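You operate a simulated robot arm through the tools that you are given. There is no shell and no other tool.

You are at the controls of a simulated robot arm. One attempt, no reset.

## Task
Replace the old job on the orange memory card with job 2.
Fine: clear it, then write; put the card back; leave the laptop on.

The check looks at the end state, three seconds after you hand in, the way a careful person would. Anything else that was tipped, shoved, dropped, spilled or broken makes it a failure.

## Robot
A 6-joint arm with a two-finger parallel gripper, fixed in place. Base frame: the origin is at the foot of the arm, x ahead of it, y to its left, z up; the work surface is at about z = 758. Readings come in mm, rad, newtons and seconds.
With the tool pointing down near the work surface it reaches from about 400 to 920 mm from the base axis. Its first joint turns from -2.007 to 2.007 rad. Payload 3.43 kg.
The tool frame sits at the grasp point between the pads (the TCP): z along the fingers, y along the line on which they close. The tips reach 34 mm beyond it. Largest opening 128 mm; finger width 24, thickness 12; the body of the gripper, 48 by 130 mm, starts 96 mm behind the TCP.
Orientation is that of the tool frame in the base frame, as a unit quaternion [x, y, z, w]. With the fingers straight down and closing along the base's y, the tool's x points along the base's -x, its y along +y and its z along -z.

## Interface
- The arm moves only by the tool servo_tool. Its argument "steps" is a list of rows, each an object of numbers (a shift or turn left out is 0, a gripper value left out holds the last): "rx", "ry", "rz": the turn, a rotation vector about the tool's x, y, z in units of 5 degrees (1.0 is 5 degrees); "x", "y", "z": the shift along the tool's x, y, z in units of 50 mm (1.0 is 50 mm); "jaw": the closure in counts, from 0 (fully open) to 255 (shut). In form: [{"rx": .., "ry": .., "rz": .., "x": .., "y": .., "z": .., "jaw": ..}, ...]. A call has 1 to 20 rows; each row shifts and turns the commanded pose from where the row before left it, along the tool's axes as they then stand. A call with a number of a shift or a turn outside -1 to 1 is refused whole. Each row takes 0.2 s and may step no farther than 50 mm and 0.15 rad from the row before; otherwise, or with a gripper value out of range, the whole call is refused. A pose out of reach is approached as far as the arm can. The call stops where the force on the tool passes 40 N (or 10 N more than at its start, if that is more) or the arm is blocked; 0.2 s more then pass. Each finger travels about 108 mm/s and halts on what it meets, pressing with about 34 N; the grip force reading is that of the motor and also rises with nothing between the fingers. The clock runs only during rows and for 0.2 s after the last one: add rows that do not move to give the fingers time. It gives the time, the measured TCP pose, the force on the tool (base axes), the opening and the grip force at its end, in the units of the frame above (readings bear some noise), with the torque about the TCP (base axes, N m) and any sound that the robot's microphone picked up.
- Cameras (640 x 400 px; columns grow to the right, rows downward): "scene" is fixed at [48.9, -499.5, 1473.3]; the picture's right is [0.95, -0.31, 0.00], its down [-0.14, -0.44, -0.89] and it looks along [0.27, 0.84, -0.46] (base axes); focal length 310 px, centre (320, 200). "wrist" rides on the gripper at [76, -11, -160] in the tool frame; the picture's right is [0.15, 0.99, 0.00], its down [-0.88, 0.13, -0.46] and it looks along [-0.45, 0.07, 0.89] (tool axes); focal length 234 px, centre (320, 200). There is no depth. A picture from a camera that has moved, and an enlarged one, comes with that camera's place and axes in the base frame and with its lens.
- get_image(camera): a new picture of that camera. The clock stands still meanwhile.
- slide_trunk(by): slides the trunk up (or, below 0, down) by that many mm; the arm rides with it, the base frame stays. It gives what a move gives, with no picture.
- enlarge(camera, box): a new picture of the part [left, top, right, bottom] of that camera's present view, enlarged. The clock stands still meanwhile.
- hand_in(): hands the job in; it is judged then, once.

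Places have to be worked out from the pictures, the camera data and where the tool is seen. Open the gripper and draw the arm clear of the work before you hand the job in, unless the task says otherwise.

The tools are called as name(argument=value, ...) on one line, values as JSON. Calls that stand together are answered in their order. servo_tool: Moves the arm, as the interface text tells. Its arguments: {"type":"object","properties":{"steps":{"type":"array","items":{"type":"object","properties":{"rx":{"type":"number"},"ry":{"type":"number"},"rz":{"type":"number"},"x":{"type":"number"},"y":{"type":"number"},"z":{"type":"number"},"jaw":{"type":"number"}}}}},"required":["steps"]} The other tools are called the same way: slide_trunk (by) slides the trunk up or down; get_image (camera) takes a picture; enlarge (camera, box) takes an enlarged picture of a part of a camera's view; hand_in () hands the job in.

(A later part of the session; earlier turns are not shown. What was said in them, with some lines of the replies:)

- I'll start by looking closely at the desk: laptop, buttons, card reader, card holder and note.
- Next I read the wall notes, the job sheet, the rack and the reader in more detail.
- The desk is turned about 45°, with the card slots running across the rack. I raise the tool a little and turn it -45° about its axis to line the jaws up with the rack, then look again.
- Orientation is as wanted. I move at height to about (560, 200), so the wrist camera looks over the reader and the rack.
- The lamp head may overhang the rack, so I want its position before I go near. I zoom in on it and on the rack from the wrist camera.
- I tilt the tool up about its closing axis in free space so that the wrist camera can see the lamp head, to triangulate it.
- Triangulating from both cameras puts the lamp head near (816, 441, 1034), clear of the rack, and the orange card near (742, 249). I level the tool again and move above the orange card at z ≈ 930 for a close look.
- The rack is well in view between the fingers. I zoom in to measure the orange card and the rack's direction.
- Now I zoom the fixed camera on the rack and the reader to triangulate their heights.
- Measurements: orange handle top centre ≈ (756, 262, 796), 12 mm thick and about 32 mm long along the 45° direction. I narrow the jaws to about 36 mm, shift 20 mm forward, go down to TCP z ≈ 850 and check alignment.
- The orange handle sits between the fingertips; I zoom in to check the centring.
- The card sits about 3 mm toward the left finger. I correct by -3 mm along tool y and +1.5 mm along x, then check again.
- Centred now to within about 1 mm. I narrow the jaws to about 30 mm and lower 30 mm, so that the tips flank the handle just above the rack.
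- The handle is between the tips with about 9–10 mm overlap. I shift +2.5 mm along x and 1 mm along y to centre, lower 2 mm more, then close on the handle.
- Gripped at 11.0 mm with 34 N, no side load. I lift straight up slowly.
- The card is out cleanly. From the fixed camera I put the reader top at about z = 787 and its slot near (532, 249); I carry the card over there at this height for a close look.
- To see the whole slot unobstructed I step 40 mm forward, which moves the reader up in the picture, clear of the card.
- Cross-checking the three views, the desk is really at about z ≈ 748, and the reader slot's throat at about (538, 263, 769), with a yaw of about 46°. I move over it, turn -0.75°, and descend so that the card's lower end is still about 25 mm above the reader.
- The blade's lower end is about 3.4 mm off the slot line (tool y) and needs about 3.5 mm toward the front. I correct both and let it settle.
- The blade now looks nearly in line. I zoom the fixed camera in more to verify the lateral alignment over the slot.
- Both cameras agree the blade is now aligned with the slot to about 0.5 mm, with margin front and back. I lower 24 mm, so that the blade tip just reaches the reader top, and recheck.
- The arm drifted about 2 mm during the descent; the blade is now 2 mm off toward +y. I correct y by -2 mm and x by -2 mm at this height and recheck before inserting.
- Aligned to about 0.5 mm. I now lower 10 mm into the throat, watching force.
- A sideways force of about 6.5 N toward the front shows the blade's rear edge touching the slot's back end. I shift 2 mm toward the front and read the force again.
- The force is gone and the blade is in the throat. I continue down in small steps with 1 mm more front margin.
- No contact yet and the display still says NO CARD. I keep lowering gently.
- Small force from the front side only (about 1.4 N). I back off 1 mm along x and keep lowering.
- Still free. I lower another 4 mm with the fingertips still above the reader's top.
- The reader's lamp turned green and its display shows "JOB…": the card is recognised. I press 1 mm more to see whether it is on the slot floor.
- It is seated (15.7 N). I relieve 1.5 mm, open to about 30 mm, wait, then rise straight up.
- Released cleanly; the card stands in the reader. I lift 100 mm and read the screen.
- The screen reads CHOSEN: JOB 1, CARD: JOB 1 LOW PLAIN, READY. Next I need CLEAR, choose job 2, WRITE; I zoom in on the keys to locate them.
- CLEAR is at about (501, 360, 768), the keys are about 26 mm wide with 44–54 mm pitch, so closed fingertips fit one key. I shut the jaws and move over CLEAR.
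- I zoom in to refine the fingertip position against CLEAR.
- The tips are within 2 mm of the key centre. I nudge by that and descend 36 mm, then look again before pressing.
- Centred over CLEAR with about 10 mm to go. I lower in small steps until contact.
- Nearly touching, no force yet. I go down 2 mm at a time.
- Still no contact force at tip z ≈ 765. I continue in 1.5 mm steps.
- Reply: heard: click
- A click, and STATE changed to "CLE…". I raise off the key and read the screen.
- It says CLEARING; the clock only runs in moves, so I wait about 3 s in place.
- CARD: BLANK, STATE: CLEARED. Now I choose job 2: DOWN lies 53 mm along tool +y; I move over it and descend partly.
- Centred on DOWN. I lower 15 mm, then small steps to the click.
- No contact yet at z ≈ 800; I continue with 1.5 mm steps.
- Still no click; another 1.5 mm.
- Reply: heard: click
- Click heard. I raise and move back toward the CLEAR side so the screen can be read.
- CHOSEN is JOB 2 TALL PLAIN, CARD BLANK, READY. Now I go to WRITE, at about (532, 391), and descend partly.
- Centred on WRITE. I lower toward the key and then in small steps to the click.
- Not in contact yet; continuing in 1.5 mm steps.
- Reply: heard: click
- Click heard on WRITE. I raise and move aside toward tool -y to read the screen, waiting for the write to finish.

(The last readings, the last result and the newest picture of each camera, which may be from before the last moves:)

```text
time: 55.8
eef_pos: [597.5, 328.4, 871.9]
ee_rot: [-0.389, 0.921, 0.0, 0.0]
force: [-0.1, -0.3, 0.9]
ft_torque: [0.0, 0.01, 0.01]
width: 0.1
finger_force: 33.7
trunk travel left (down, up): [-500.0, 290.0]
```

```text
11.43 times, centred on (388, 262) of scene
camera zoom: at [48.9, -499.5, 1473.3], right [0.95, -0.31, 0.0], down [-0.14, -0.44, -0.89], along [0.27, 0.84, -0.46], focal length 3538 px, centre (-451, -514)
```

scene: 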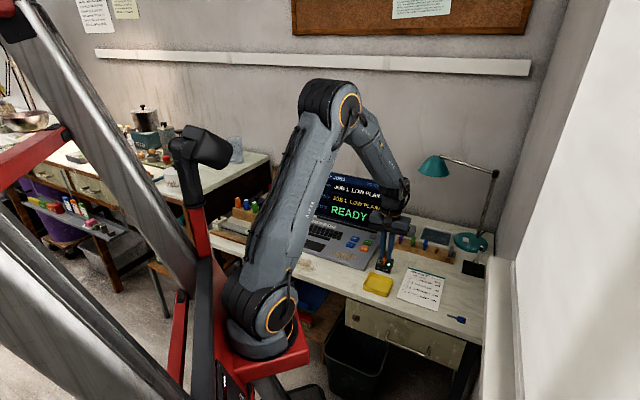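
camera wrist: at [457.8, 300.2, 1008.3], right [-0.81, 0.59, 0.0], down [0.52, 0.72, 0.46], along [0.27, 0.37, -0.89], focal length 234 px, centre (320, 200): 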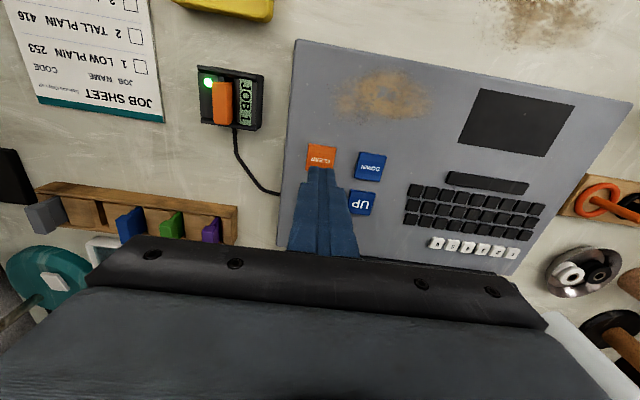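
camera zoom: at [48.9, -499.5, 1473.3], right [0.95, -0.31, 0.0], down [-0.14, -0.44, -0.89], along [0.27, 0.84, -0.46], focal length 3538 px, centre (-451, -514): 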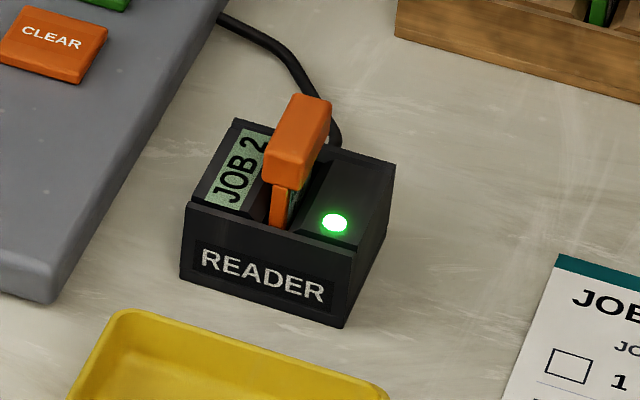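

Written: CARD shows JOB 2 TALL PLAIN, and the reader shows JOB 2. I return above the reader, open to about 30 mm, and check alignment above the card.

servo_tool(steps=[{"x": 0.9, "y": -0.03, "jaw": 195}, {"x": 0.9, "y": -0.03}, {}, {}, {"z": 0.4}, {}, {}])

enlarge(camera="wrist", box=[270, 120, 370, 200])

enlarge(camera="scene", box=[365, 230, 405, 280])

```text
time: 57.4
eef_pos: [540.4, 262.8, 849.9]
ee_rot: [-0.389, 0.921, 0.0, 0.0]
force: [1.4, -1.3, 0.3]
ft_torque: [0.01, -0.01, 0.0]
width: 30.2
finger_force: 0.2
trunk travel left (down, up): [-500.0, 290.0]
```

```text
5.00 times, centred on (320, 160) of wrist
camera zoom: at [494.3, 201.6, 1011.6], right [-0.81, 0.59, 0.0], down [0.52, 0.72, 0.46], along [0.27, 0.37, -0.89], focal length 1171 px, centre (320, 400)
```

zoom: 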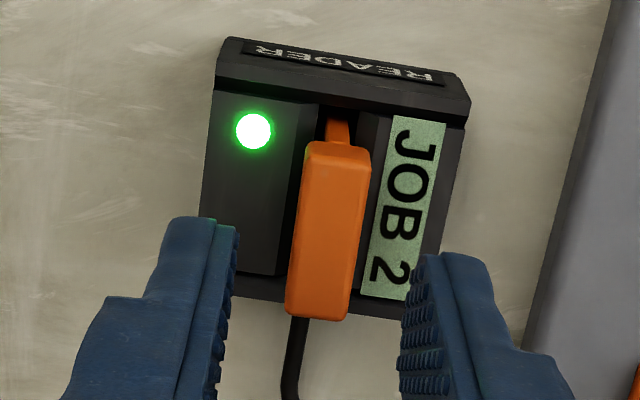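

```text
8.00 times, centred on (385, 255) of scene
camera zoom: at [48.9, -499.5, 1473.3], right [0.95, -0.31, 0.0], down [-0.14, -0.44, -0.89], along [0.27, 0.84, -0.46], focal length 2476 px, centre (-200, -240)
```

zoom: 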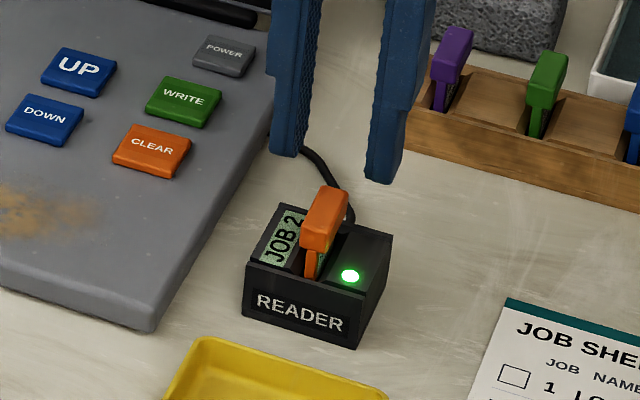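

The card is about 1.6 mm to +y and 0.5–1 mm to the front. I correct, descend 36 mm around the handle and check.

servo_tool(steps=[{"x": 0.02, "y": 0.03}, {"z": 0.3}, {"z": 0.3}, {"z": 0.14}, {}, {}])

enlarge(camera="wrist", box=[270, 120, 370, 200])

enlarge(camera="scene", box=[375, 240, 400, 275])

```text
time: 58.8
eef_pos: [532.8, 262.4, 811.8]
ee_rot: [-0.39, 0.921, 0.0, 0.0]
force: [-0.2, -0.3, 0.0]
ft_torque: [-0.02, -0.01, 0.01]
width: 29.8
finger_force: 0.1
trunk travel left (down, up): [-500.0, 290.0]
```

```text
5.00 times, centred on (320, 160) of wrist
camera zoom: at [488.4, 201.7, 974.3], right [-0.81, 0.59, 0.0], down [0.52, 0.72, 0.46], along [0.27, 0.37, -0.89], focal length 1171 px, centre (320, 400)
```

zoom: 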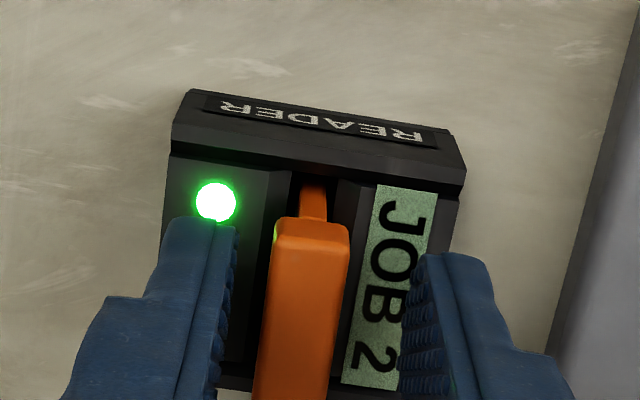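

```text
11.43 times, centred on (388, 258) of scene
camera zoom: at [48.9, -499.5, 1473.3], right [0.95, -0.31, 0.0], down [-0.14, -0.44, -0.89], along [0.27, 0.84, -0.46], focal length 3538 px, centre (-451, -457)
```

zoom: 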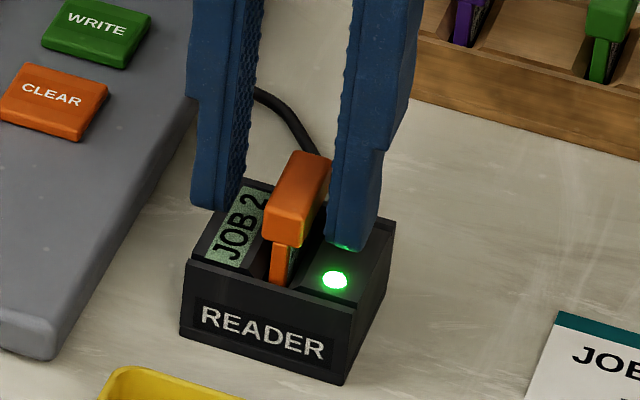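

The tool drifted about 3 mm to +y of the card. I correct y by -2.9 mm and x by -2.6 mm so the grasp matches the original, then check.

servo_tool(steps=[{"x": -0.05, "y": -0.058}, {}, {}, {}])

enlarge(camera="wrist", box=[270, 120, 370, 200])

```text
time: 59.8
eef_pos: [537.4, 261.9, 813.5]
ee_rot: [-0.388, 0.922, 0.001, 0.0]
force: [0.3, 0.3, -0.6]
ft_torque: [0.02, -0.01, 0.0]
width: 30.2
finger_force: 0.0
trunk travel left (down, up): [-500.0, 290.0]
```

```text
5.00 times, centred on (320, 160) of wrist
camera zoom: at [492.2, 201.6, 974.7], right [-0.81, 0.59, 0.0], down [0.52, 0.72, 0.46], along [0.27, 0.37, -0.89], focal length 1171 px, centre (320, 400)
```

zoom: 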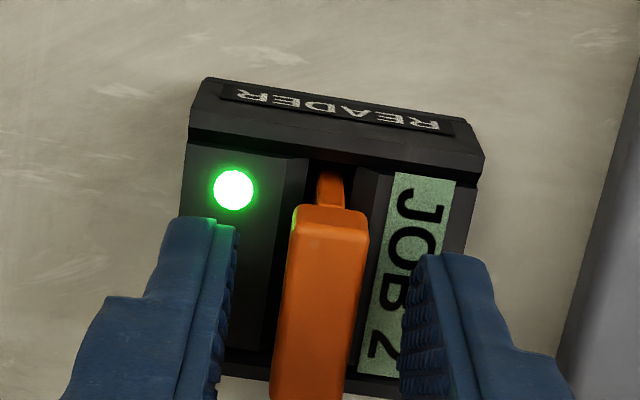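

Aligned (0.2 mm lateral, front edge as in the first grasp). I lower 1 mm and close on the handle.

servo_tool(steps=[{"z": 0.02}, {}, {"jaw": 225}, {"jaw": 235}, {"jaw": 245}, {}, {}])

enlarge(camera="wrist", box=[270, 120, 370, 200])

enlarge(camera="scene", box=[375, 240, 400, 275])

```text
time: 61.4
eef_pos: [536.5, 263.3, 811.9]
ee_rot: [-0.389, 0.921, 0.0, 0.001]
force: [0.3, 0.2, 0.0]
ft_torque: [-0.02, 0.0, -0.02]
width: 11.3
finger_force: 33.8
trunk travel left (down, up): [-500.0, 290.0]
```

```text
5.00 times, centred on (320, 160) of wrist
camera zoom: at [492.2, 201.4, 973.9], right [-0.81, 0.59, 0.0], down [0.52, 0.72, 0.46], along [0.27, 0.37, -0.89], focal length 1171 px, centre (320, 400)
```

zoom: 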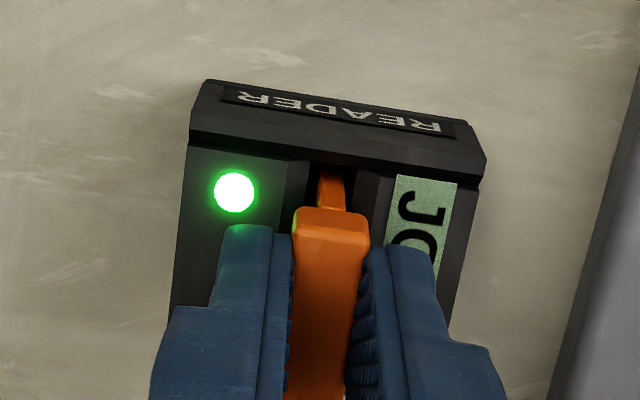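

```text
11.43 times, centred on (388, 258) of scene
camera zoom: at [48.9, -499.5, 1473.3], right [0.95, -0.31, 0.0], down [-0.14, -0.44, -0.89], along [0.27, 0.84, -0.46], focal length 3538 px, centre (-451, -457)
```

zoom: 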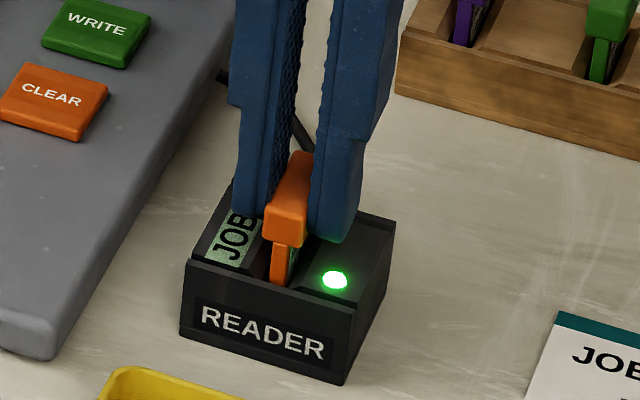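

Gripped again at 11.3 mm with no side load. I lift slowly straight out, then to travel height.

servo_tool(steps=[{"z": -0.15}, {"z": -0.15}, {"z": -0.2}, {"z": -0.2}, {"z": -0.3}, {"z": -0.5}, {"z": -0.5}, {}])

enlarge(camera="scene", box=[365, 210, 405, 280])

enlarge(camera="wrist", box=[270, 120, 370, 200])

```text
time: 63.2
eef_pos: [539.2, 262.4, 911.8]
ee_rot: [-0.39, 0.921, 0.0, 0.0]
force: [0.3, 0.8, 1.0]
ft_torque: [0.02, -0.02, -0.01]
width: 11.2
finger_force: 33.6
trunk travel left (down, up): [-500.0, 290.0]
```

```text
5.71 times, centred on (385, 245) of scene
camera zoom: at [48.9, -499.5, 1473.3], right [0.95, -0.31, 0.0], down [-0.14, -0.44, -0.89], along [0.27, 0.84, -0.46], focal length 1769 px, centre (-51, -57)
```

zoom: 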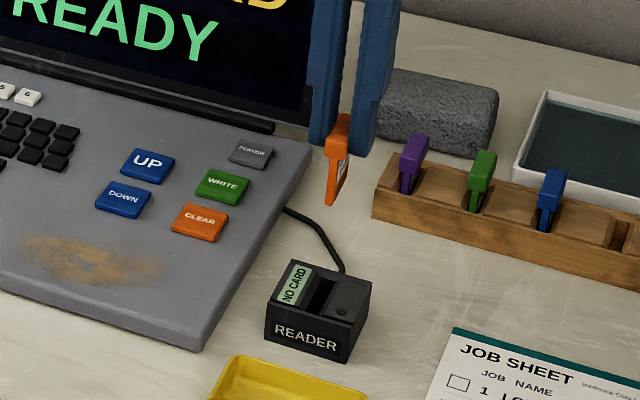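

```text
5.00 times, centred on (320, 160) of wrist
camera zoom: at [493.7, 200.4, 1073.9], right [-0.81, 0.59, 0.0], down [0.52, 0.72, 0.46], along [0.27, 0.37, -0.89], focal length 1171 px, centre (320, 400)
```

zoom: 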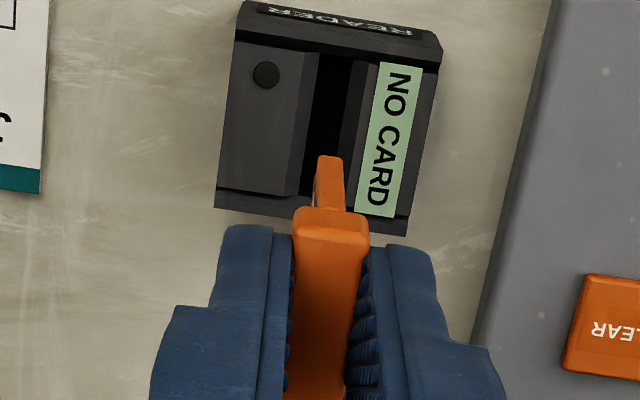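

The card is out and the reader says NO CARD. I turn back +0.75° and carry it to the rack, stopping 40 mm beyond the empty slot so that I can see it.

servo_tool(steps=[{"rz": 0.15}, {"x": -0.635, "y": -0.516}, {"x": -0.635, "y": -0.516}, {"x": -0.635, "y": -0.516}, {"x": -0.635, "y": -0.516}, {"x": -0.635, "y": -0.516}, {"x": -0.635, "y": -0.516}, {}, {}, {}])

get_image(camera="wrist")

enlarge(camera="wrist", box=[270, 90, 370, 170])

enlarge(camera="scene", box=[400, 190, 470, 270])

```text
time: 65.4
eef_pos: [778.9, 290.0, 911.8]
ee_rot: [-0.382, 0.924, 0.0, 0.0]
force: [-0.4, -0.4, -0.1]
ft_torque: [-0.01, 0.01, 0.02]
width: 11.3
finger_force: 34.5
trunk travel left (down, up): [-500.0, 290.0]
```

```text
taken
camera wrist: at [731.8, 229.0, 1073.4], right [-0.8, 0.6, 0.0], down [0.53, 0.71, 0.46], along [0.27, 0.37, -0.89], focal length 234 px, centre (320, 200)
```

wrist: 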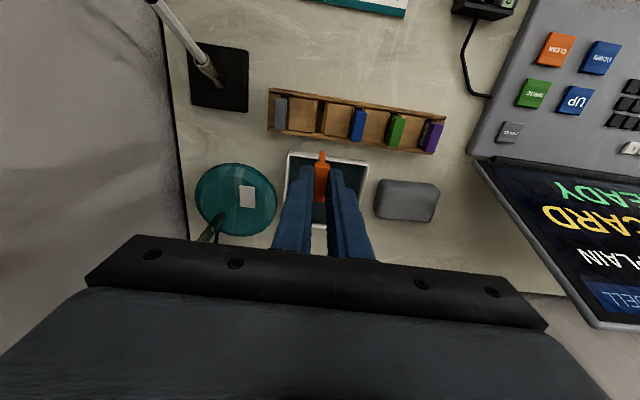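

```text
5.00 times, centred on (320, 130) of wrist
camera zoom: at [731.8, 229.0, 1073.4], right [-0.8, 0.6, 0.0], down [0.53, 0.71, 0.46], along [0.27, 0.37, -0.89], focal length 1171 px, centre (320, 550)
```

zoom: 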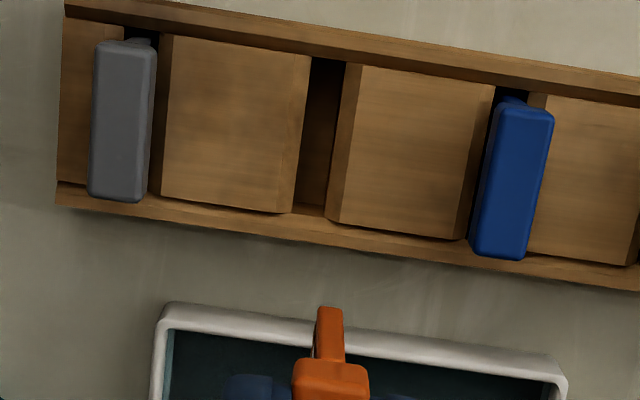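

```text
5.00 times, centred on (435, 230) of scene
camera zoom: at [48.9, -499.5, 1473.3], right [0.95, -0.31, 0.0], down [-0.14, -0.44, -0.89], along [0.27, 0.84, -0.46], focal length 1548 px, centre (-255, 50)
```

zoom: 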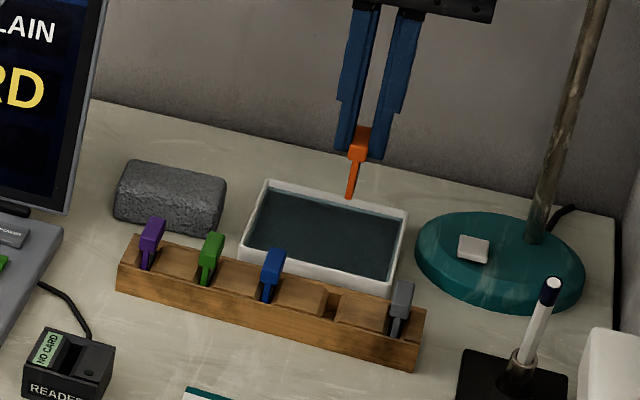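

I zoom in on the empty slot to measure its line exactly.

enlarge(camera="wrist", box=[305, 95, 355, 140])

enlarge(camera="scene", box=[420, 235, 460, 265])

```text
8.89 times, centred on (330, 118) of wrist
camera zoom: at [731.8, 229.0, 1073.4], right [-0.8, 0.6, 0.0], down [0.53, 0.71, 0.46], along [0.27, 0.37, -0.89], focal length 2082 px, centre (231, 933)
```

zoom: 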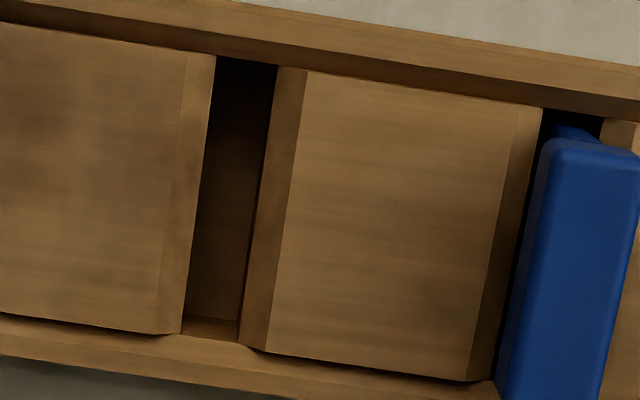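

```text
13.33 times, centred on (440, 250) of scene
camera zoom: at [48.9, -499.5, 1473.3], right [0.95, -0.31, 0.0], down [-0.14, -0.44, -0.89], along [0.27, 0.84, -0.46], focal length 4128 px, centre (-1280, -467)
```

zoom: 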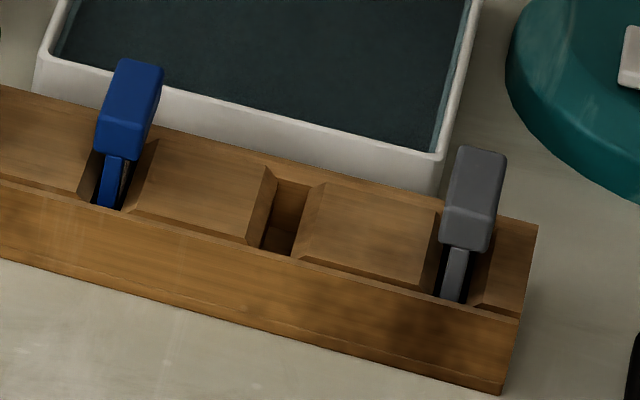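

Slot centre is 34 mm in front and 5 mm toward -y of the TCP, yaw about 45.7°; together with the earlier grasp this gives the target. I turn -0.7°, shift over the slot, and descend to leave the blade about 15 mm above the rack.

servo_tool(steps=[{"rz": -0.14}, {"x": 0.758, "y": -0.1}, {}, {}, {"z": 0.55}, {"z": 0.55}, {}, {}, {}])

enlarge(camera="wrist", box=[275, 115, 365, 185])

enlarge(camera="scene", box=[415, 215, 460, 265])

```text
time: 67.4
eef_pos: [756.8, 261.3, 860.6]
ee_rot: [-0.388, 0.922, 0.0, 0.0]
force: [0.2, -1.1, -0.3]
ft_torque: [0.01, 0.0, 0.01]
width: 11.3
finger_force: 34.3
trunk travel left (down, up): [-500.0, 290.0]
```

```text
5.71 times, centred on (320, 150) of wrist
camera zoom: at [712.0, 199.2, 1021.4], right [-0.81, 0.59, 0.0], down [0.52, 0.72, 0.46], along [0.27, 0.37, -0.89], focal length 1338 px, centre (320, 486)
```

zoom: 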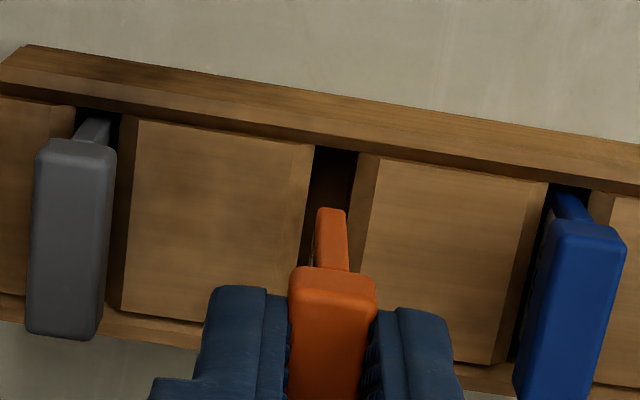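

```text
8.00 times, centred on (438, 240) of scene
camera zoom: at [48.9, -499.5, 1473.3], right [0.95, -0.31, 0.0], down [-0.14, -0.44, -0.89], along [0.27, 0.84, -0.46], focal length 2476 px, centre (-620, -120)
```

zoom: 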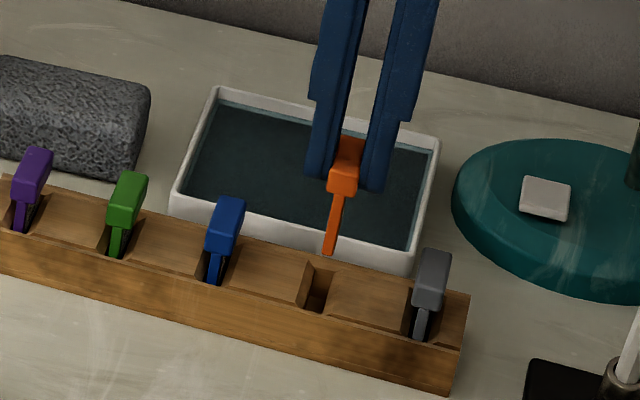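

Laterally aligned within 0.4 mm; along the slot the tool is about 3 mm too far back compared with the original grasp. I shift +3.2 mm in x and recheck.

servo_tool(steps=[{"x": 0.064, "y": 0.008}, {}, {}, {}, {"z": 0.1}, {}, {}])

enlarge(camera="wrist", box=[295, 120, 345, 160])

enlarge(camera="scene", box=[420, 230, 455, 265])

```text
time: 69.0
eef_pos: [755.8, 256.1, 853.7]
ee_rot: [-0.389, 0.921, 0.001, 0.001]
force: [-0.4, 0.0, -0.1]
ft_torque: [-0.02, 0.02, 0.02]
width: 11.3
finger_force: 33.5
trunk travel left (down, up): [-500.0, 290.0]
```

```text
10.00 times, centred on (320, 140) of wrist
camera zoom: at [709.8, 195.5, 1015.8], right [-0.81, 0.59, 0.0], down [0.52, 0.72, 0.46], along [0.27, 0.37, -0.89], focal length 2342 px, centre (320, 800)
```

zoom: 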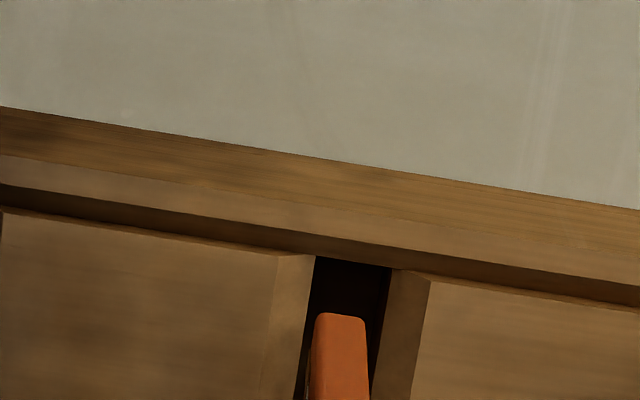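

```text
11.43 times, centred on (438, 248) of scene
camera zoom: at [48.9, -499.5, 1473.3], right [0.95, -0.31, 0.0], down [-0.14, -0.44, -0.89], along [0.27, 0.84, -0.46], focal length 3538 px, centre (-1023, -343)
```

zoom: 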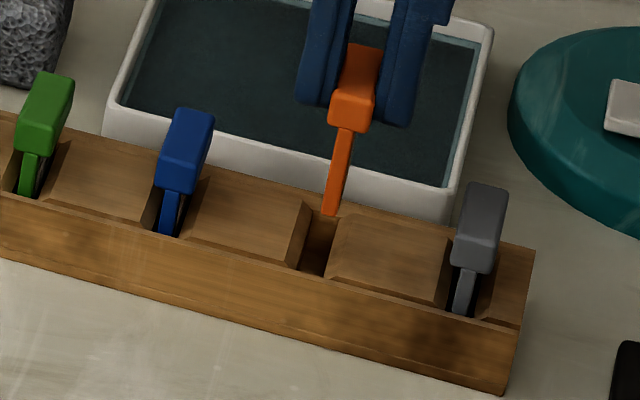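

Along the slot it matches now; laterally it needs +1.3 mm. I correct and lower 8 mm, then recheck.

servo_tool(steps=[{"y": 0.027}, {}, {}, {"z": 0.14}, {}, {}])

enlarge(camera="wrist", box=[295, 120, 345, 160])

enlarge(camera="scene", box=[420, 230, 455, 265])

```text
time: 70.4
eef_pos: [755.3, 256.9, 846.7]
ee_rot: [-0.388, 0.922, 0.0, 0.0]
force: [0.1, 0.5, -0.2]
ft_torque: [-0.04, 0.02, -0.01]
width: 11.2
finger_force: 34.1
trunk travel left (down, up): [-500.0, 290.0]
```

```text
10.00 times, centred on (320, 140) of wrist
camera zoom: at [709.3, 195.2, 1008.3], right [-0.81, 0.59, 0.0], down [0.52, 0.72, 0.46], along [0.27, 0.37, -0.89], focal length 2342 px, centre (320, 800)
```

zoom: 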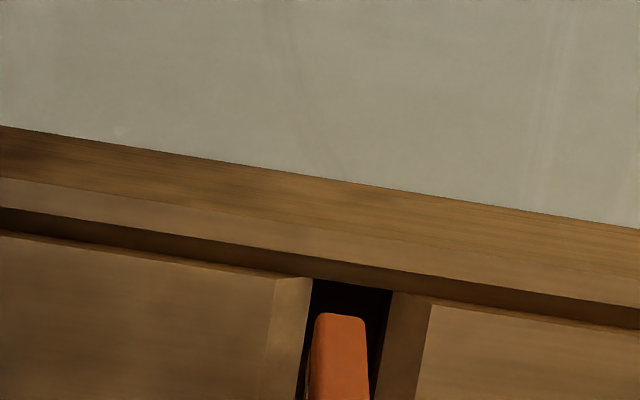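

```text
11.43 times, centred on (438, 248) of scene
camera zoom: at [48.9, -499.5, 1473.3], right [0.95, -0.31, 0.0], down [-0.14, -0.44, -0.89], along [0.27, 0.84, -0.46], focal length 3538 px, centre (-1023, -343)
```

zoom: 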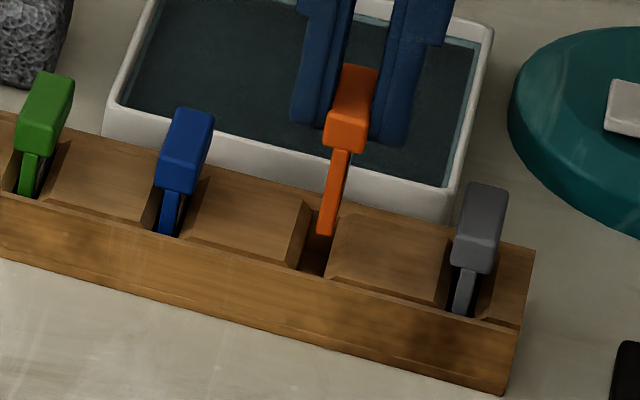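

Still 1.1 mm short in y. I nudge again and let it settle before going in.

servo_tool(steps=[{"y": 0.03, "x": -0.01}, {}, {}, {}, {}])

enlarge(camera="wrist", box=[295, 120, 345, 160])

enlarge(camera="scene", box=[420, 230, 455, 265])

```text
time: 71.6
eef_pos: [754.8, 256.5, 846.3]
ee_rot: [-0.388, 0.921, 0.0, 0.0]
force: [0.8, 0.3, -0.9]
ft_torque: [0.0, 0.05, -0.03]
width: 11.1
finger_force: 33.6
trunk travel left (down, up): [-500.0, 290.0]
```

```text
10.00 times, centred on (320, 140) of wrist
camera zoom: at [709.4, 196.2, 1007.6], right [-0.81, 0.59, 0.0], down [0.52, 0.72, 0.46], along [0.27, 0.37, -0.89], focal length 2342 px, centre (320, 800)
```

zoom: 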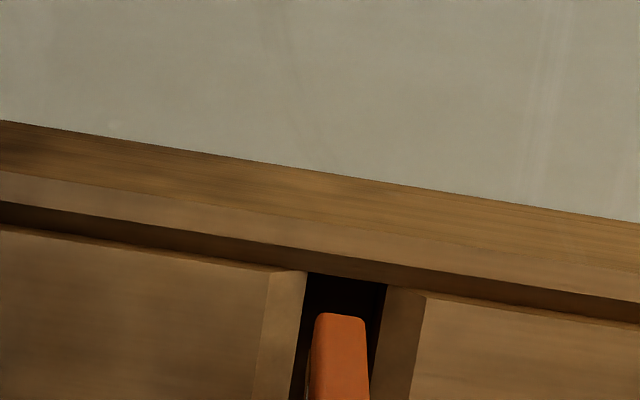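

```text
11.43 times, centred on (438, 248) of scene
camera zoom: at [48.9, -499.5, 1473.3], right [0.95, -0.31, 0.0], down [-0.14, -0.44, -0.89], along [0.27, 0.84, -0.46], focal length 3538 px, centre (-1023, -343)
```

zoom: 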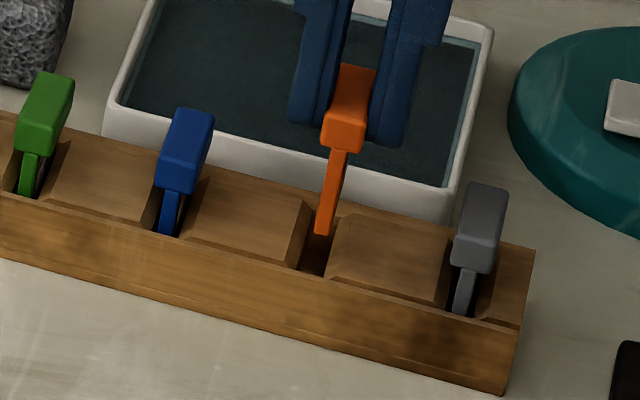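

Within 0.4 mm now, with ±1.5 mm clearance. I lower 10 mm into the slot, watching the force.

servo_tool(steps=[{"y": 0.006, "z": 0.06}, {"z": 0.06}, {"z": 0.08}, {}, {}])

enlarge(camera="wrist", box=[295, 120, 345, 160])

enlarge(camera="scene", box=[420, 230, 455, 265])

```text
time: 72.8
eef_pos: [754.6, 256.8, 836.1]
ee_rot: [-0.389, 0.921, 0.0, 0.0]
force: [0.1, 1.0, 0.7]
ft_torque: [-0.04, 0.0, 0.04]
width: 11.3
finger_force: 33.4
trunk travel left (down, up): [-500.0, 290.0]
```

```text
10.00 times, centred on (320, 140) of wrist
camera zoom: at [709.7, 196.3, 997.4], right [-0.81, 0.59, 0.0], down [0.52, 0.72, 0.46], along [0.27, 0.37, -0.89], focal length 2342 px, centre (320, 800)
```

zoom: 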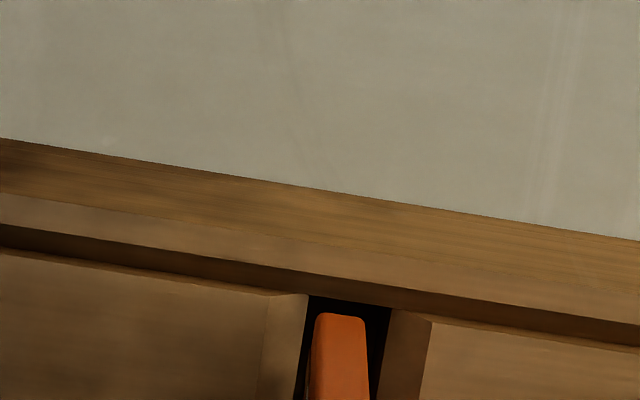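

```text
11.43 times, centred on (438, 248) of scene
camera zoom: at [48.9, -499.5, 1473.3], right [0.95, -0.31, 0.0], down [-0.14, -0.44, -0.89], along [0.27, 0.84, -0.46], focal length 3538 px, centre (-1023, -343)
```

zoom: 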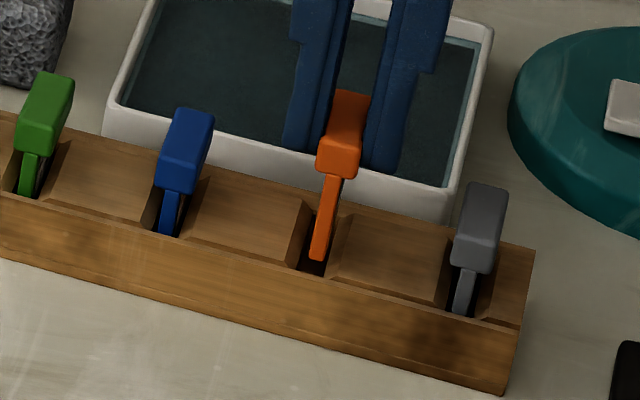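

The blade is entering the slot with no load. I nudge 0.5 mm in y and lower further.

servo_tool(steps=[{"y": 0.012, "z": 0.06}, {"z": 0.06}, {}, {}])

enlarge(camera="scene", box=[420, 230, 455, 265])

enlarge(camera="wrist", box=[295, 120, 345, 160])

```text
time: 73.8
eef_pos: [755.8, 257.8, 829.3]
ee_rot: [-0.388, 0.922, 0.0, 0.001]
force: [0.3, 0.6, 0.9]
ft_torque: [0.01, 0.0, 0.02]
width: 11.0
finger_force: 34.0
trunk travel left (down, up): [-500.0, 290.0]
```

```text
11.43 times, centred on (438, 248) of scene
camera zoom: at [48.9, -499.5, 1473.3], right [0.95, -0.31, 0.0], down [-0.14, -0.44, -0.89], along [0.27, 0.84, -0.46], focal length 3538 px, centre (-1023, -343)
```

zoom: 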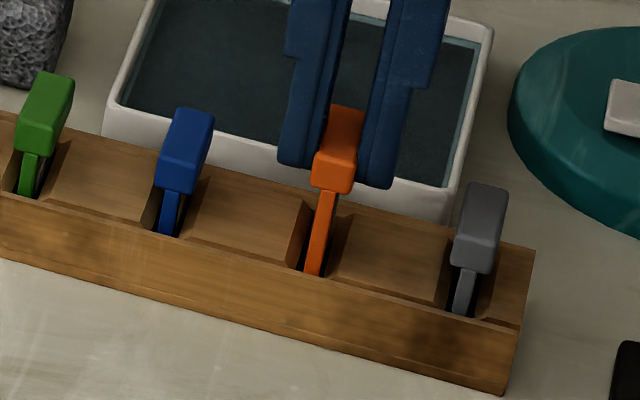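

```text
10.00 times, centred on (320, 140) of wrist
camera zoom: at [709.3, 196.8, 991.2], right [-0.81, 0.59, 0.0], down [0.52, 0.72, 0.46], along [0.27, 0.37, -0.89], focal length 2342 px, centre (320, 800)
```

zoom: 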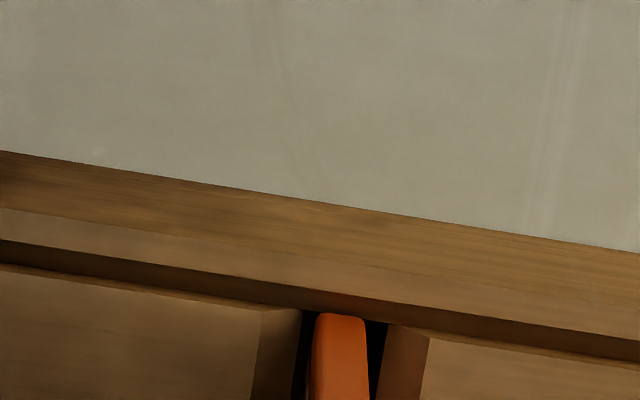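

Still no load. I continue down 7 mm.

servo_tool(steps=[{"z": 0.06}, {"z": 0.06}, {}, {}])

enlarge(camera="scene", box=[420, 230, 455, 265])

```text
time: 74.8
eef_pos: [754.1, 258.6, 822.9]
ee_rot: [-0.388, 0.922, 0.0, -0.001]
force: [0.1, 0.7, -0.7]
ft_torque: [0.04, -0.04, 0.0]
width: 11.1
finger_force: 34.0
trunk travel left (down, up): [-500.0, 290.0]
```

```text
11.43 times, centred on (438, 248) of scene
camera zoom: at [48.9, -499.5, 1473.3], right [0.95, -0.31, 0.0], down [-0.14, -0.44, -0.89], along [0.27, 0.84, -0.46], focal length 3538 px, centre (-1023, -343)
```

zoom: 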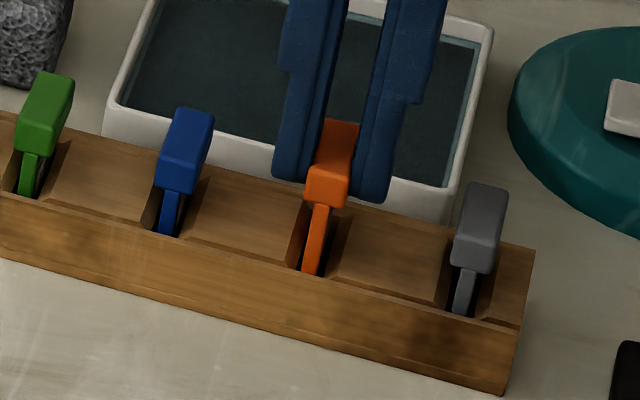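

The handle is still visibly higher than the blue card's. I continue in small steps until it seats.

servo_tool(steps=[{"z": 0.04}, {"z": 0.04}, {}, {}])

enlarge(camera="scene", box=[420, 230, 455, 265])

enlarge(camera="wrist", box=[270, 125, 370, 205])

```text
time: 75.8
eef_pos: [752.8, 258.9, 819.2]
ee_rot: [-0.388, 0.922, 0.0, 0.0]
force: [4.1, 3.5, 2.6]
ft_torque: [0.17, -0.22, 0.02]
width: 11.7
finger_force: 34.5
trunk travel left (down, up): [-500.0, 290.0]
```

```text
11.43 times, centred on (438, 248) of scene
camera zoom: at [48.9, -499.5, 1473.3], right [0.95, -0.31, 0.0], down [-0.14, -0.44, -0.89], along [0.27, 0.84, -0.46], focal length 3538 px, centre (-1023, -343)
```

zoom: 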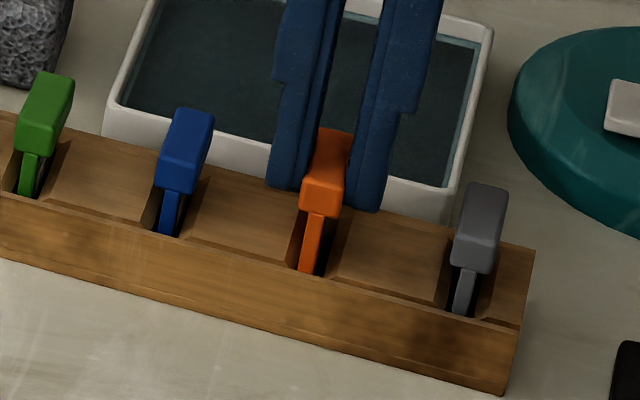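

```text
5.00 times, centred on (320, 165) of wrist
camera zoom: at [708.0, 198.3, 981.1], right [-0.81, 0.59, 0.0], down [0.52, 0.72, 0.46], along [0.27, 0.37, -0.89], focal length 1171 px, centre (320, 375)
```

zoom: 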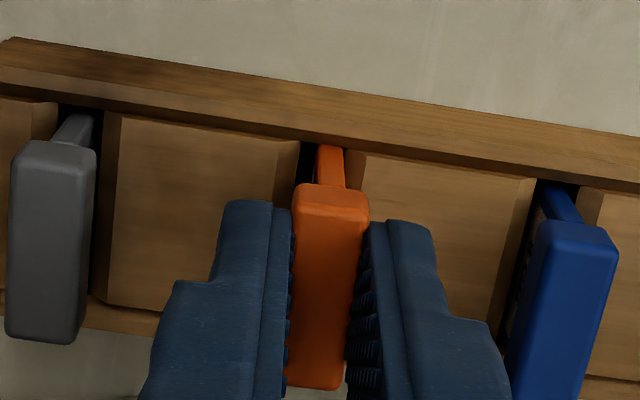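

A 5 N push from the slot's front end: I move 1.5 mm back along the slot and recheck.

servo_tool(steps=[{"x": -0.03}, {}, {}, {}])

```text
time: 76.8
eef_pos: [754.7, 260.7, 820.4]
ee_rot: [-0.389, 0.921, -0.001, 0.0]
force: [0.2, -0.4, 0.6]
ft_torque: [-0.01, 0.02, -0.02]
width: 11.1
finger_force: 34.5
trunk travel left (down, up): [-500.0, 290.0]
```

Load is gone. I continue down in 1.5–2 mm steps.

servo_tool(steps=[{"z": 0.04}, {"z": 0.03}, {}, {}])

enlarge(camera="scene", box=[420, 230, 455, 265])

```text
time: 77.8
eef_pos: [755.6, 262.1, 815.6]
ee_rot: [-0.388, 0.922, -0.001, 0.0]
force: [0.6, 0.5, 0.0]
ft_torque: [-0.04, -0.02, 0.01]
width: 11.3
finger_force: 33.7
trunk travel left (down, up): [-500.0, 290.0]
```

```text
11.43 times, centred on (438, 248) of scene
camera zoom: at [48.9, -499.5, 1473.3], right [0.95, -0.31, 0.0], down [-0.14, -0.44, -0.89], along [0.27, 0.84, -0.46], focal length 3538 px, centre (-1023, -343)
```

zoom: 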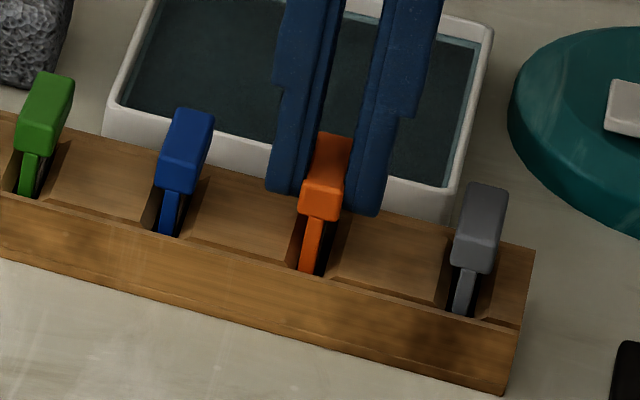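

About 3 mm remain compared with the neighbours. I continue gently.

servo_tool(steps=[{"z": 0.03}, {"z": 0.02}, {}, {}])

enlarge(camera="scene", box=[420, 230, 455, 265])

enlarge(camera="wrist", box=[270, 125, 370, 205])

```text
time: 78.8
eef_pos: [755.1, 260.9, 814.8]
ee_rot: [-0.387, 0.922, -0.001, 0.0]
force: [-0.2, -0.9, -0.6]
ft_torque: [0.0, 0.0, -0.02]
width: 11.2
finger_force: 33.9
trunk travel left (down, up): [-500.0, 290.0]
```

```text
11.43 times, centred on (438, 248) of scene
camera zoom: at [48.9, -499.5, 1473.3], right [0.95, -0.31, 0.0], down [-0.14, -0.44, -0.89], along [0.27, 0.84, -0.46], focal length 3538 px, centre (-1023, -343)
```

zoom: 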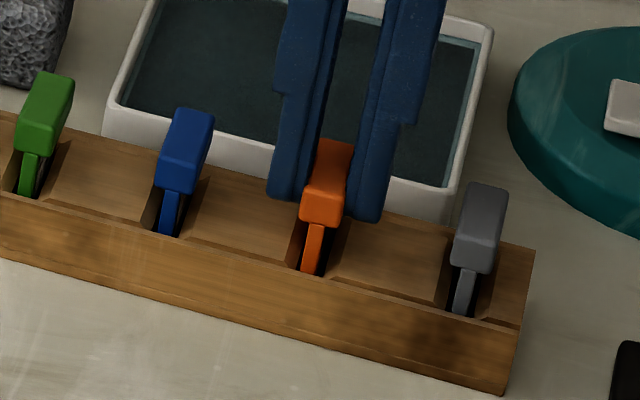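

```text
5.00 times, centred on (320, 165) of wrist
camera zoom: at [710.2, 199.5, 975.7], right [-0.81, 0.59, 0.0], down [0.52, 0.72, 0.46], along [0.27, 0.37, -0.89], focal length 1171 px, centre (320, 375)
```

zoom: 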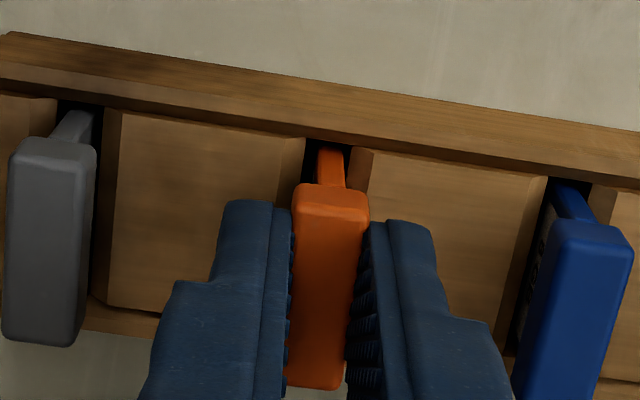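

Nearly level with its neighbours. One more small step to feel the floor.

servo_tool(steps=[{"z": 0.02}, {}, {}])

```text
time: 79.6
eef_pos: [755.7, 259.3, 813.1]
ee_rot: [-0.388, 0.921, 0.0, -0.001]
force: [0.0, 0.9, -0.7]
ft_torque: [-0.02, -0.03, -0.04]
width: 11.0
finger_force: 34.1
trunk travel left (down, up): [-500.0, 290.0]
```

servo_tool(steps=[{"z": 0.02}, {}, {}])

enlarge(camera="scene", box=[420, 230, 455, 265])

```text
time: 80.4
eef_pos: [756.2, 258.8, 813.0]
ee_rot: [-0.389, 0.921, 0.0, 0.001]
force: [0.6, -1.0, 2.9]
ft_torque: [0.0, -0.02, 0.02]
width: 11.1
finger_force: 34.0
trunk travel left (down, up): [-500.0, 290.0]
```

```text
11.43 times, centred on (438, 248) of scene
camera zoom: at [48.9, -499.5, 1473.3], right [0.95, -0.31, 0.0], down [-0.14, -0.44, -0.89], along [0.27, 0.84, -0.46], focal length 3538 px, centre (-1023, -343)
```

zoom: 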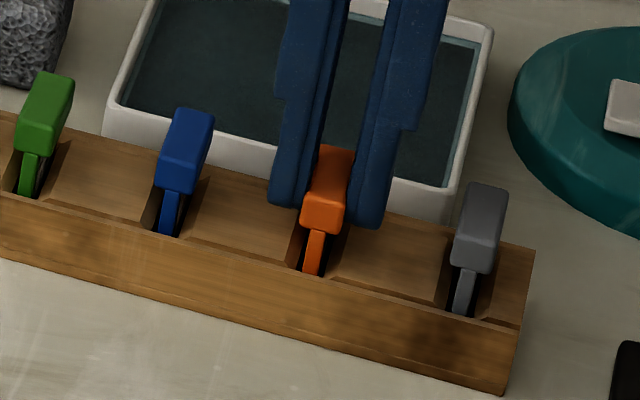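

Contact with the slot floor (2.9 N). I release by opening to about 30 mm, wait, and check before lifting.

servo_tool(steps=[{"jaw": 220}, {"jaw": 205}, {"jaw": 195}, {}, {}])

enlarge(camera="wrist", box=[270, 125, 370, 205])

enlarge(camera="scene", box=[420, 230, 455, 265])

```text
time: 81.6
eef_pos: [755.9, 260.3, 811.0]
ee_rot: [-0.388, 0.921, 0.0, 0.0]
force: [0.0, -0.7, 0.3]
ft_torque: [-0.03, -0.02, -0.02]
width: 30.4
finger_force: 0.0
trunk travel left (down, up): [-500.0, 290.0]
```

```text
5.00 times, centred on (320, 165) of wrist
camera zoom: at [710.4, 198.7, 973.4], right [-0.81, 0.59, 0.0], down [0.52, 0.72, 0.46], along [0.27, 0.37, -0.89], focal length 1171 px, centre (320, 375)
```

zoom: 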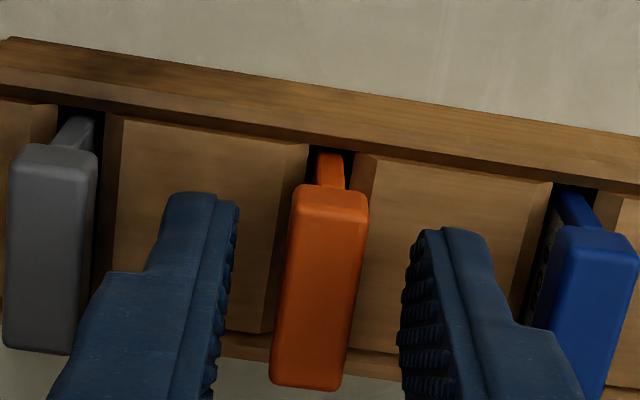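

```text
11.43 times, centred on (438, 248) of scene
camera zoom: at [48.9, -499.5, 1473.3], right [0.95, -0.31, 0.0], down [-0.14, -0.44, -0.89], along [0.27, 0.84, -0.46], focal length 3538 px, centre (-1023, -343)
```

zoom: 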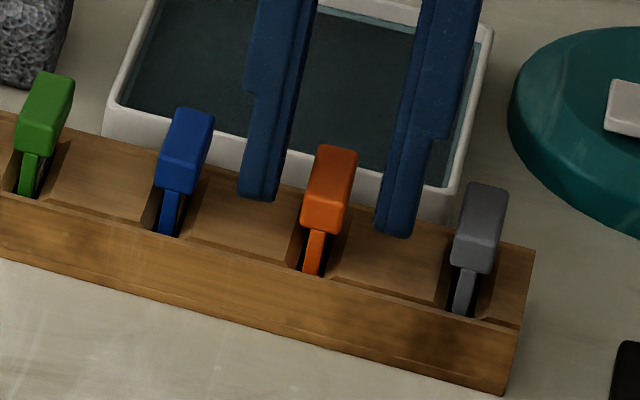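

The card stands in its slot like its neighbours, with both fingers clear. I lift straight up 150 mm.

servo_tool(steps=[{"z": -0.2}, {"z": -0.4}, {"z": -0.8}, {"z": -0.8}, {"z": -0.8}, {}])

enlarge(camera="scene", box=[415, 225, 455, 260])

get_image(camera="scene")

enlarge(camera="wrist", box=[250, 100, 450, 210])

```text
time: 83.0
eef_pos: [754.3, 258.5, 961.4]
ee_rot: [-0.389, 0.921, 0.0, 0.001]
force: [0.1, 0.1, -0.8]
ft_torque: [0.04, 0.02, -0.01]
width: 30.1
finger_force: 0.1
trunk travel left (down, up): [-500.0, 290.0]
```

```text
11.43 times, centred on (435, 242) of scene
camera zoom: at [48.9, -499.5, 1473.3], right [0.95, -0.31, 0.0], down [-0.14, -0.44, -0.89], along [0.27, 0.84, -0.46], focal length 3538 px, centre (-994, -286)
```

zoom: 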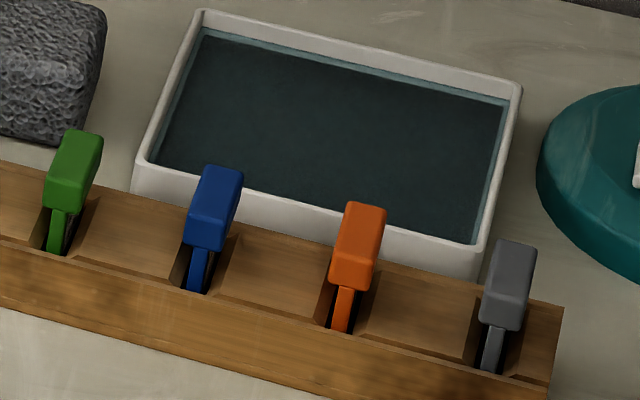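

```text
taken
```

scene: 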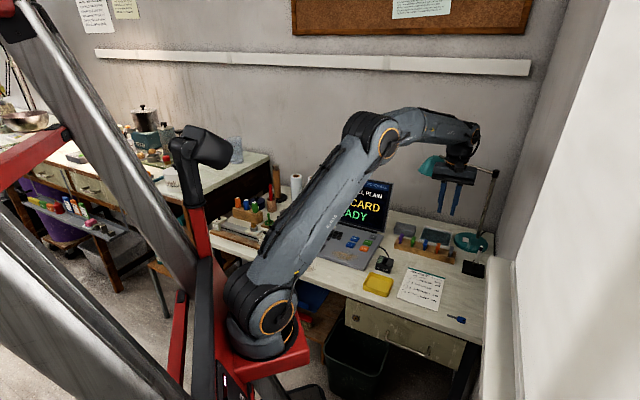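

```text
3.20 times, centred on (350, 155) of wrist
camera zoom: at [709.6, 198.0, 1122.9], right [-0.81, 0.59, 0.0], down [0.52, 0.72, 0.46], along [0.27, 0.37, -0.89], focal length 749 px, centre (224, 344)
```

zoom: 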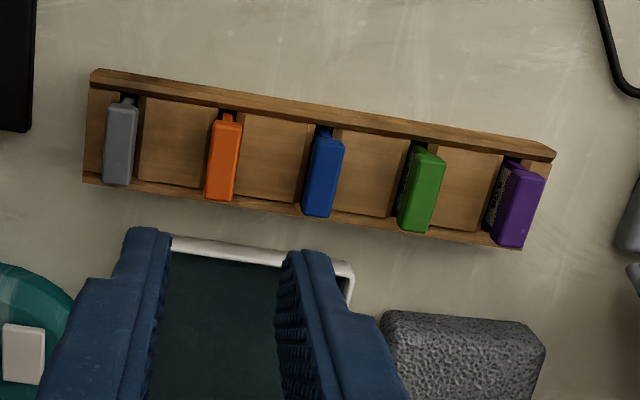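

The orange card is back exactly where it was. I raise, open the gripper fully and draw the arm back clear of the desk.

servo_tool(steps=[{"z": -0.8}, {"z": -0.8}, {"z": -0.8}, {"x": 0.708, "y": 0.394}, {"x": 0.708, "y": 0.394}, {"x": 0.708, "y": 0.394}, {"x": 0.708, "y": 0.394}, {"x": 0.708, "y": 0.394}, {"x": 0.8, "jaw": 0}, {"x": 0.8}, {}, {}, {}, {}])

get_image(camera="scene")

get_image(camera="wrist")

enlarge(camera="scene", box=[300, 160, 420, 270])

enlarge(camera="scene", box=[350, 210, 480, 330])

```text
time: 86.0
eef_pos: [504.1, 144.3, 1082.5]
ee_rot: [-0.388, 0.922, 0.0, 0.0]
force: [-0.8, -0.3, 0.0]
ft_torque: [-0.02, -0.02, 0.02]
width: 127.9
finger_force: 0.1
trunk travel left (down, up): [-500.0, 290.0]
```

```text
taken
```

scene: 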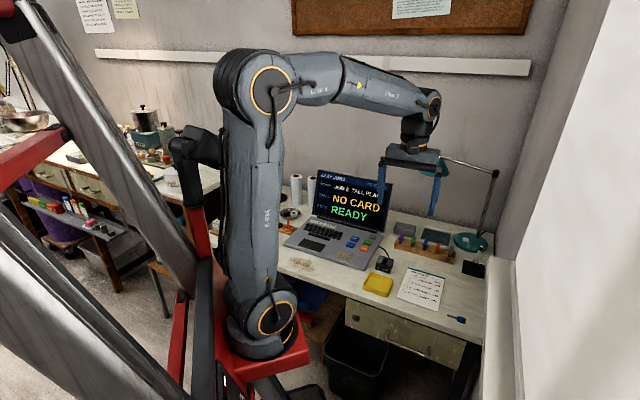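

```text
taken
camera wrist: at [458.2, 82.9, 1244.7], right [-0.81, 0.59, 0.0], down [0.52, 0.72, 0.46], along [0.27, 0.37, -0.89], focal length 234 px, centre (320, 200)
```

wrist: 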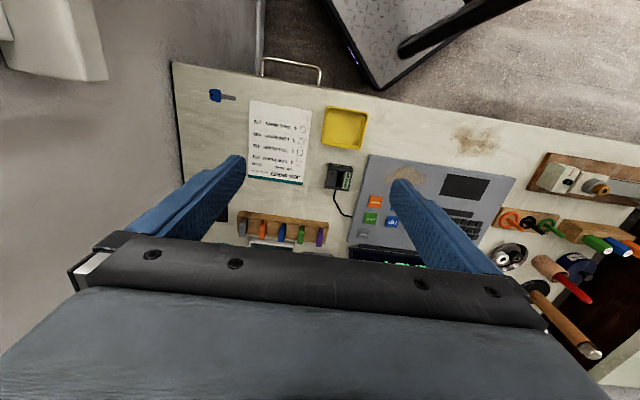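

```text
3.64 times, centred on (360, 215) of scene
camera zoom: at [48.9, -499.5, 1473.3], right [0.95, -0.31, 0.0], down [-0.14, -0.44, -0.89], along [0.27, 0.84, -0.46], focal length 1126 px, centre (174, 146)
```

zoom: 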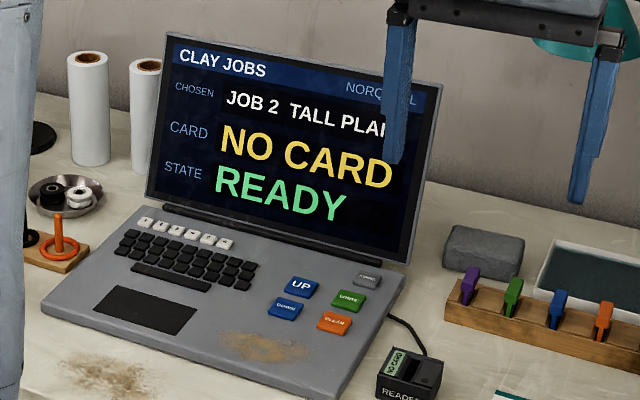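

```text
3.33 times, centred on (415, 270) of scene
camera zoom: at [48.9, -499.5, 1473.3], right [0.95, -0.31, 0.0], down [-0.14, -0.44, -0.89], along [0.27, 0.84, -0.46], focal length 1032 px, centre (3, -33)
```

zoom: 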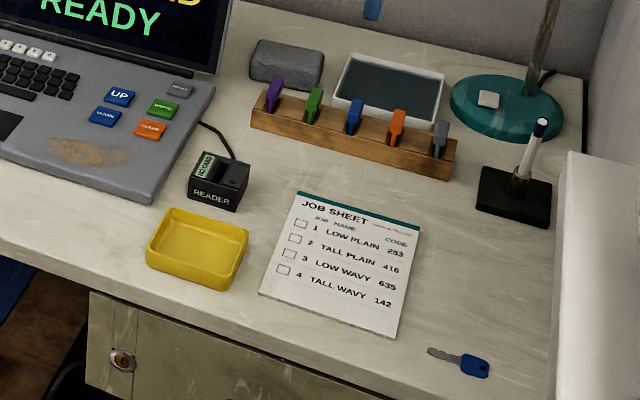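

The laptop is on (READY, NO CARD), and the orange card, now holding job 2, is back in its rack slot. Nothing else has moved, and the gripper is open and clear of the desk. I hand the job in.

hand_in()

```text
The job is handed in.
```

The orange memory card now holds job 2 (TALL PLAIN) instead of job 1, and it is back in its slot in the rack.

- **Clear and write:** I cleared the card first, and the screen showed BLANK and CLEARED. I then chose job 2 and wrote it, and the screen showed CARD: JOB 2 TALL PLAIN and WRITTEN.
- **Laptop:** It is still on and shows READY, NO CARD. Its chosen job is now JOB 2, where it was JOB 1 at the start.
- **Desk:** In the last pictures nothing else on the desk had moved. I opened the gripper and drew the arm clear before handing in.

The hand-in was accepted, but I got no verdict back.
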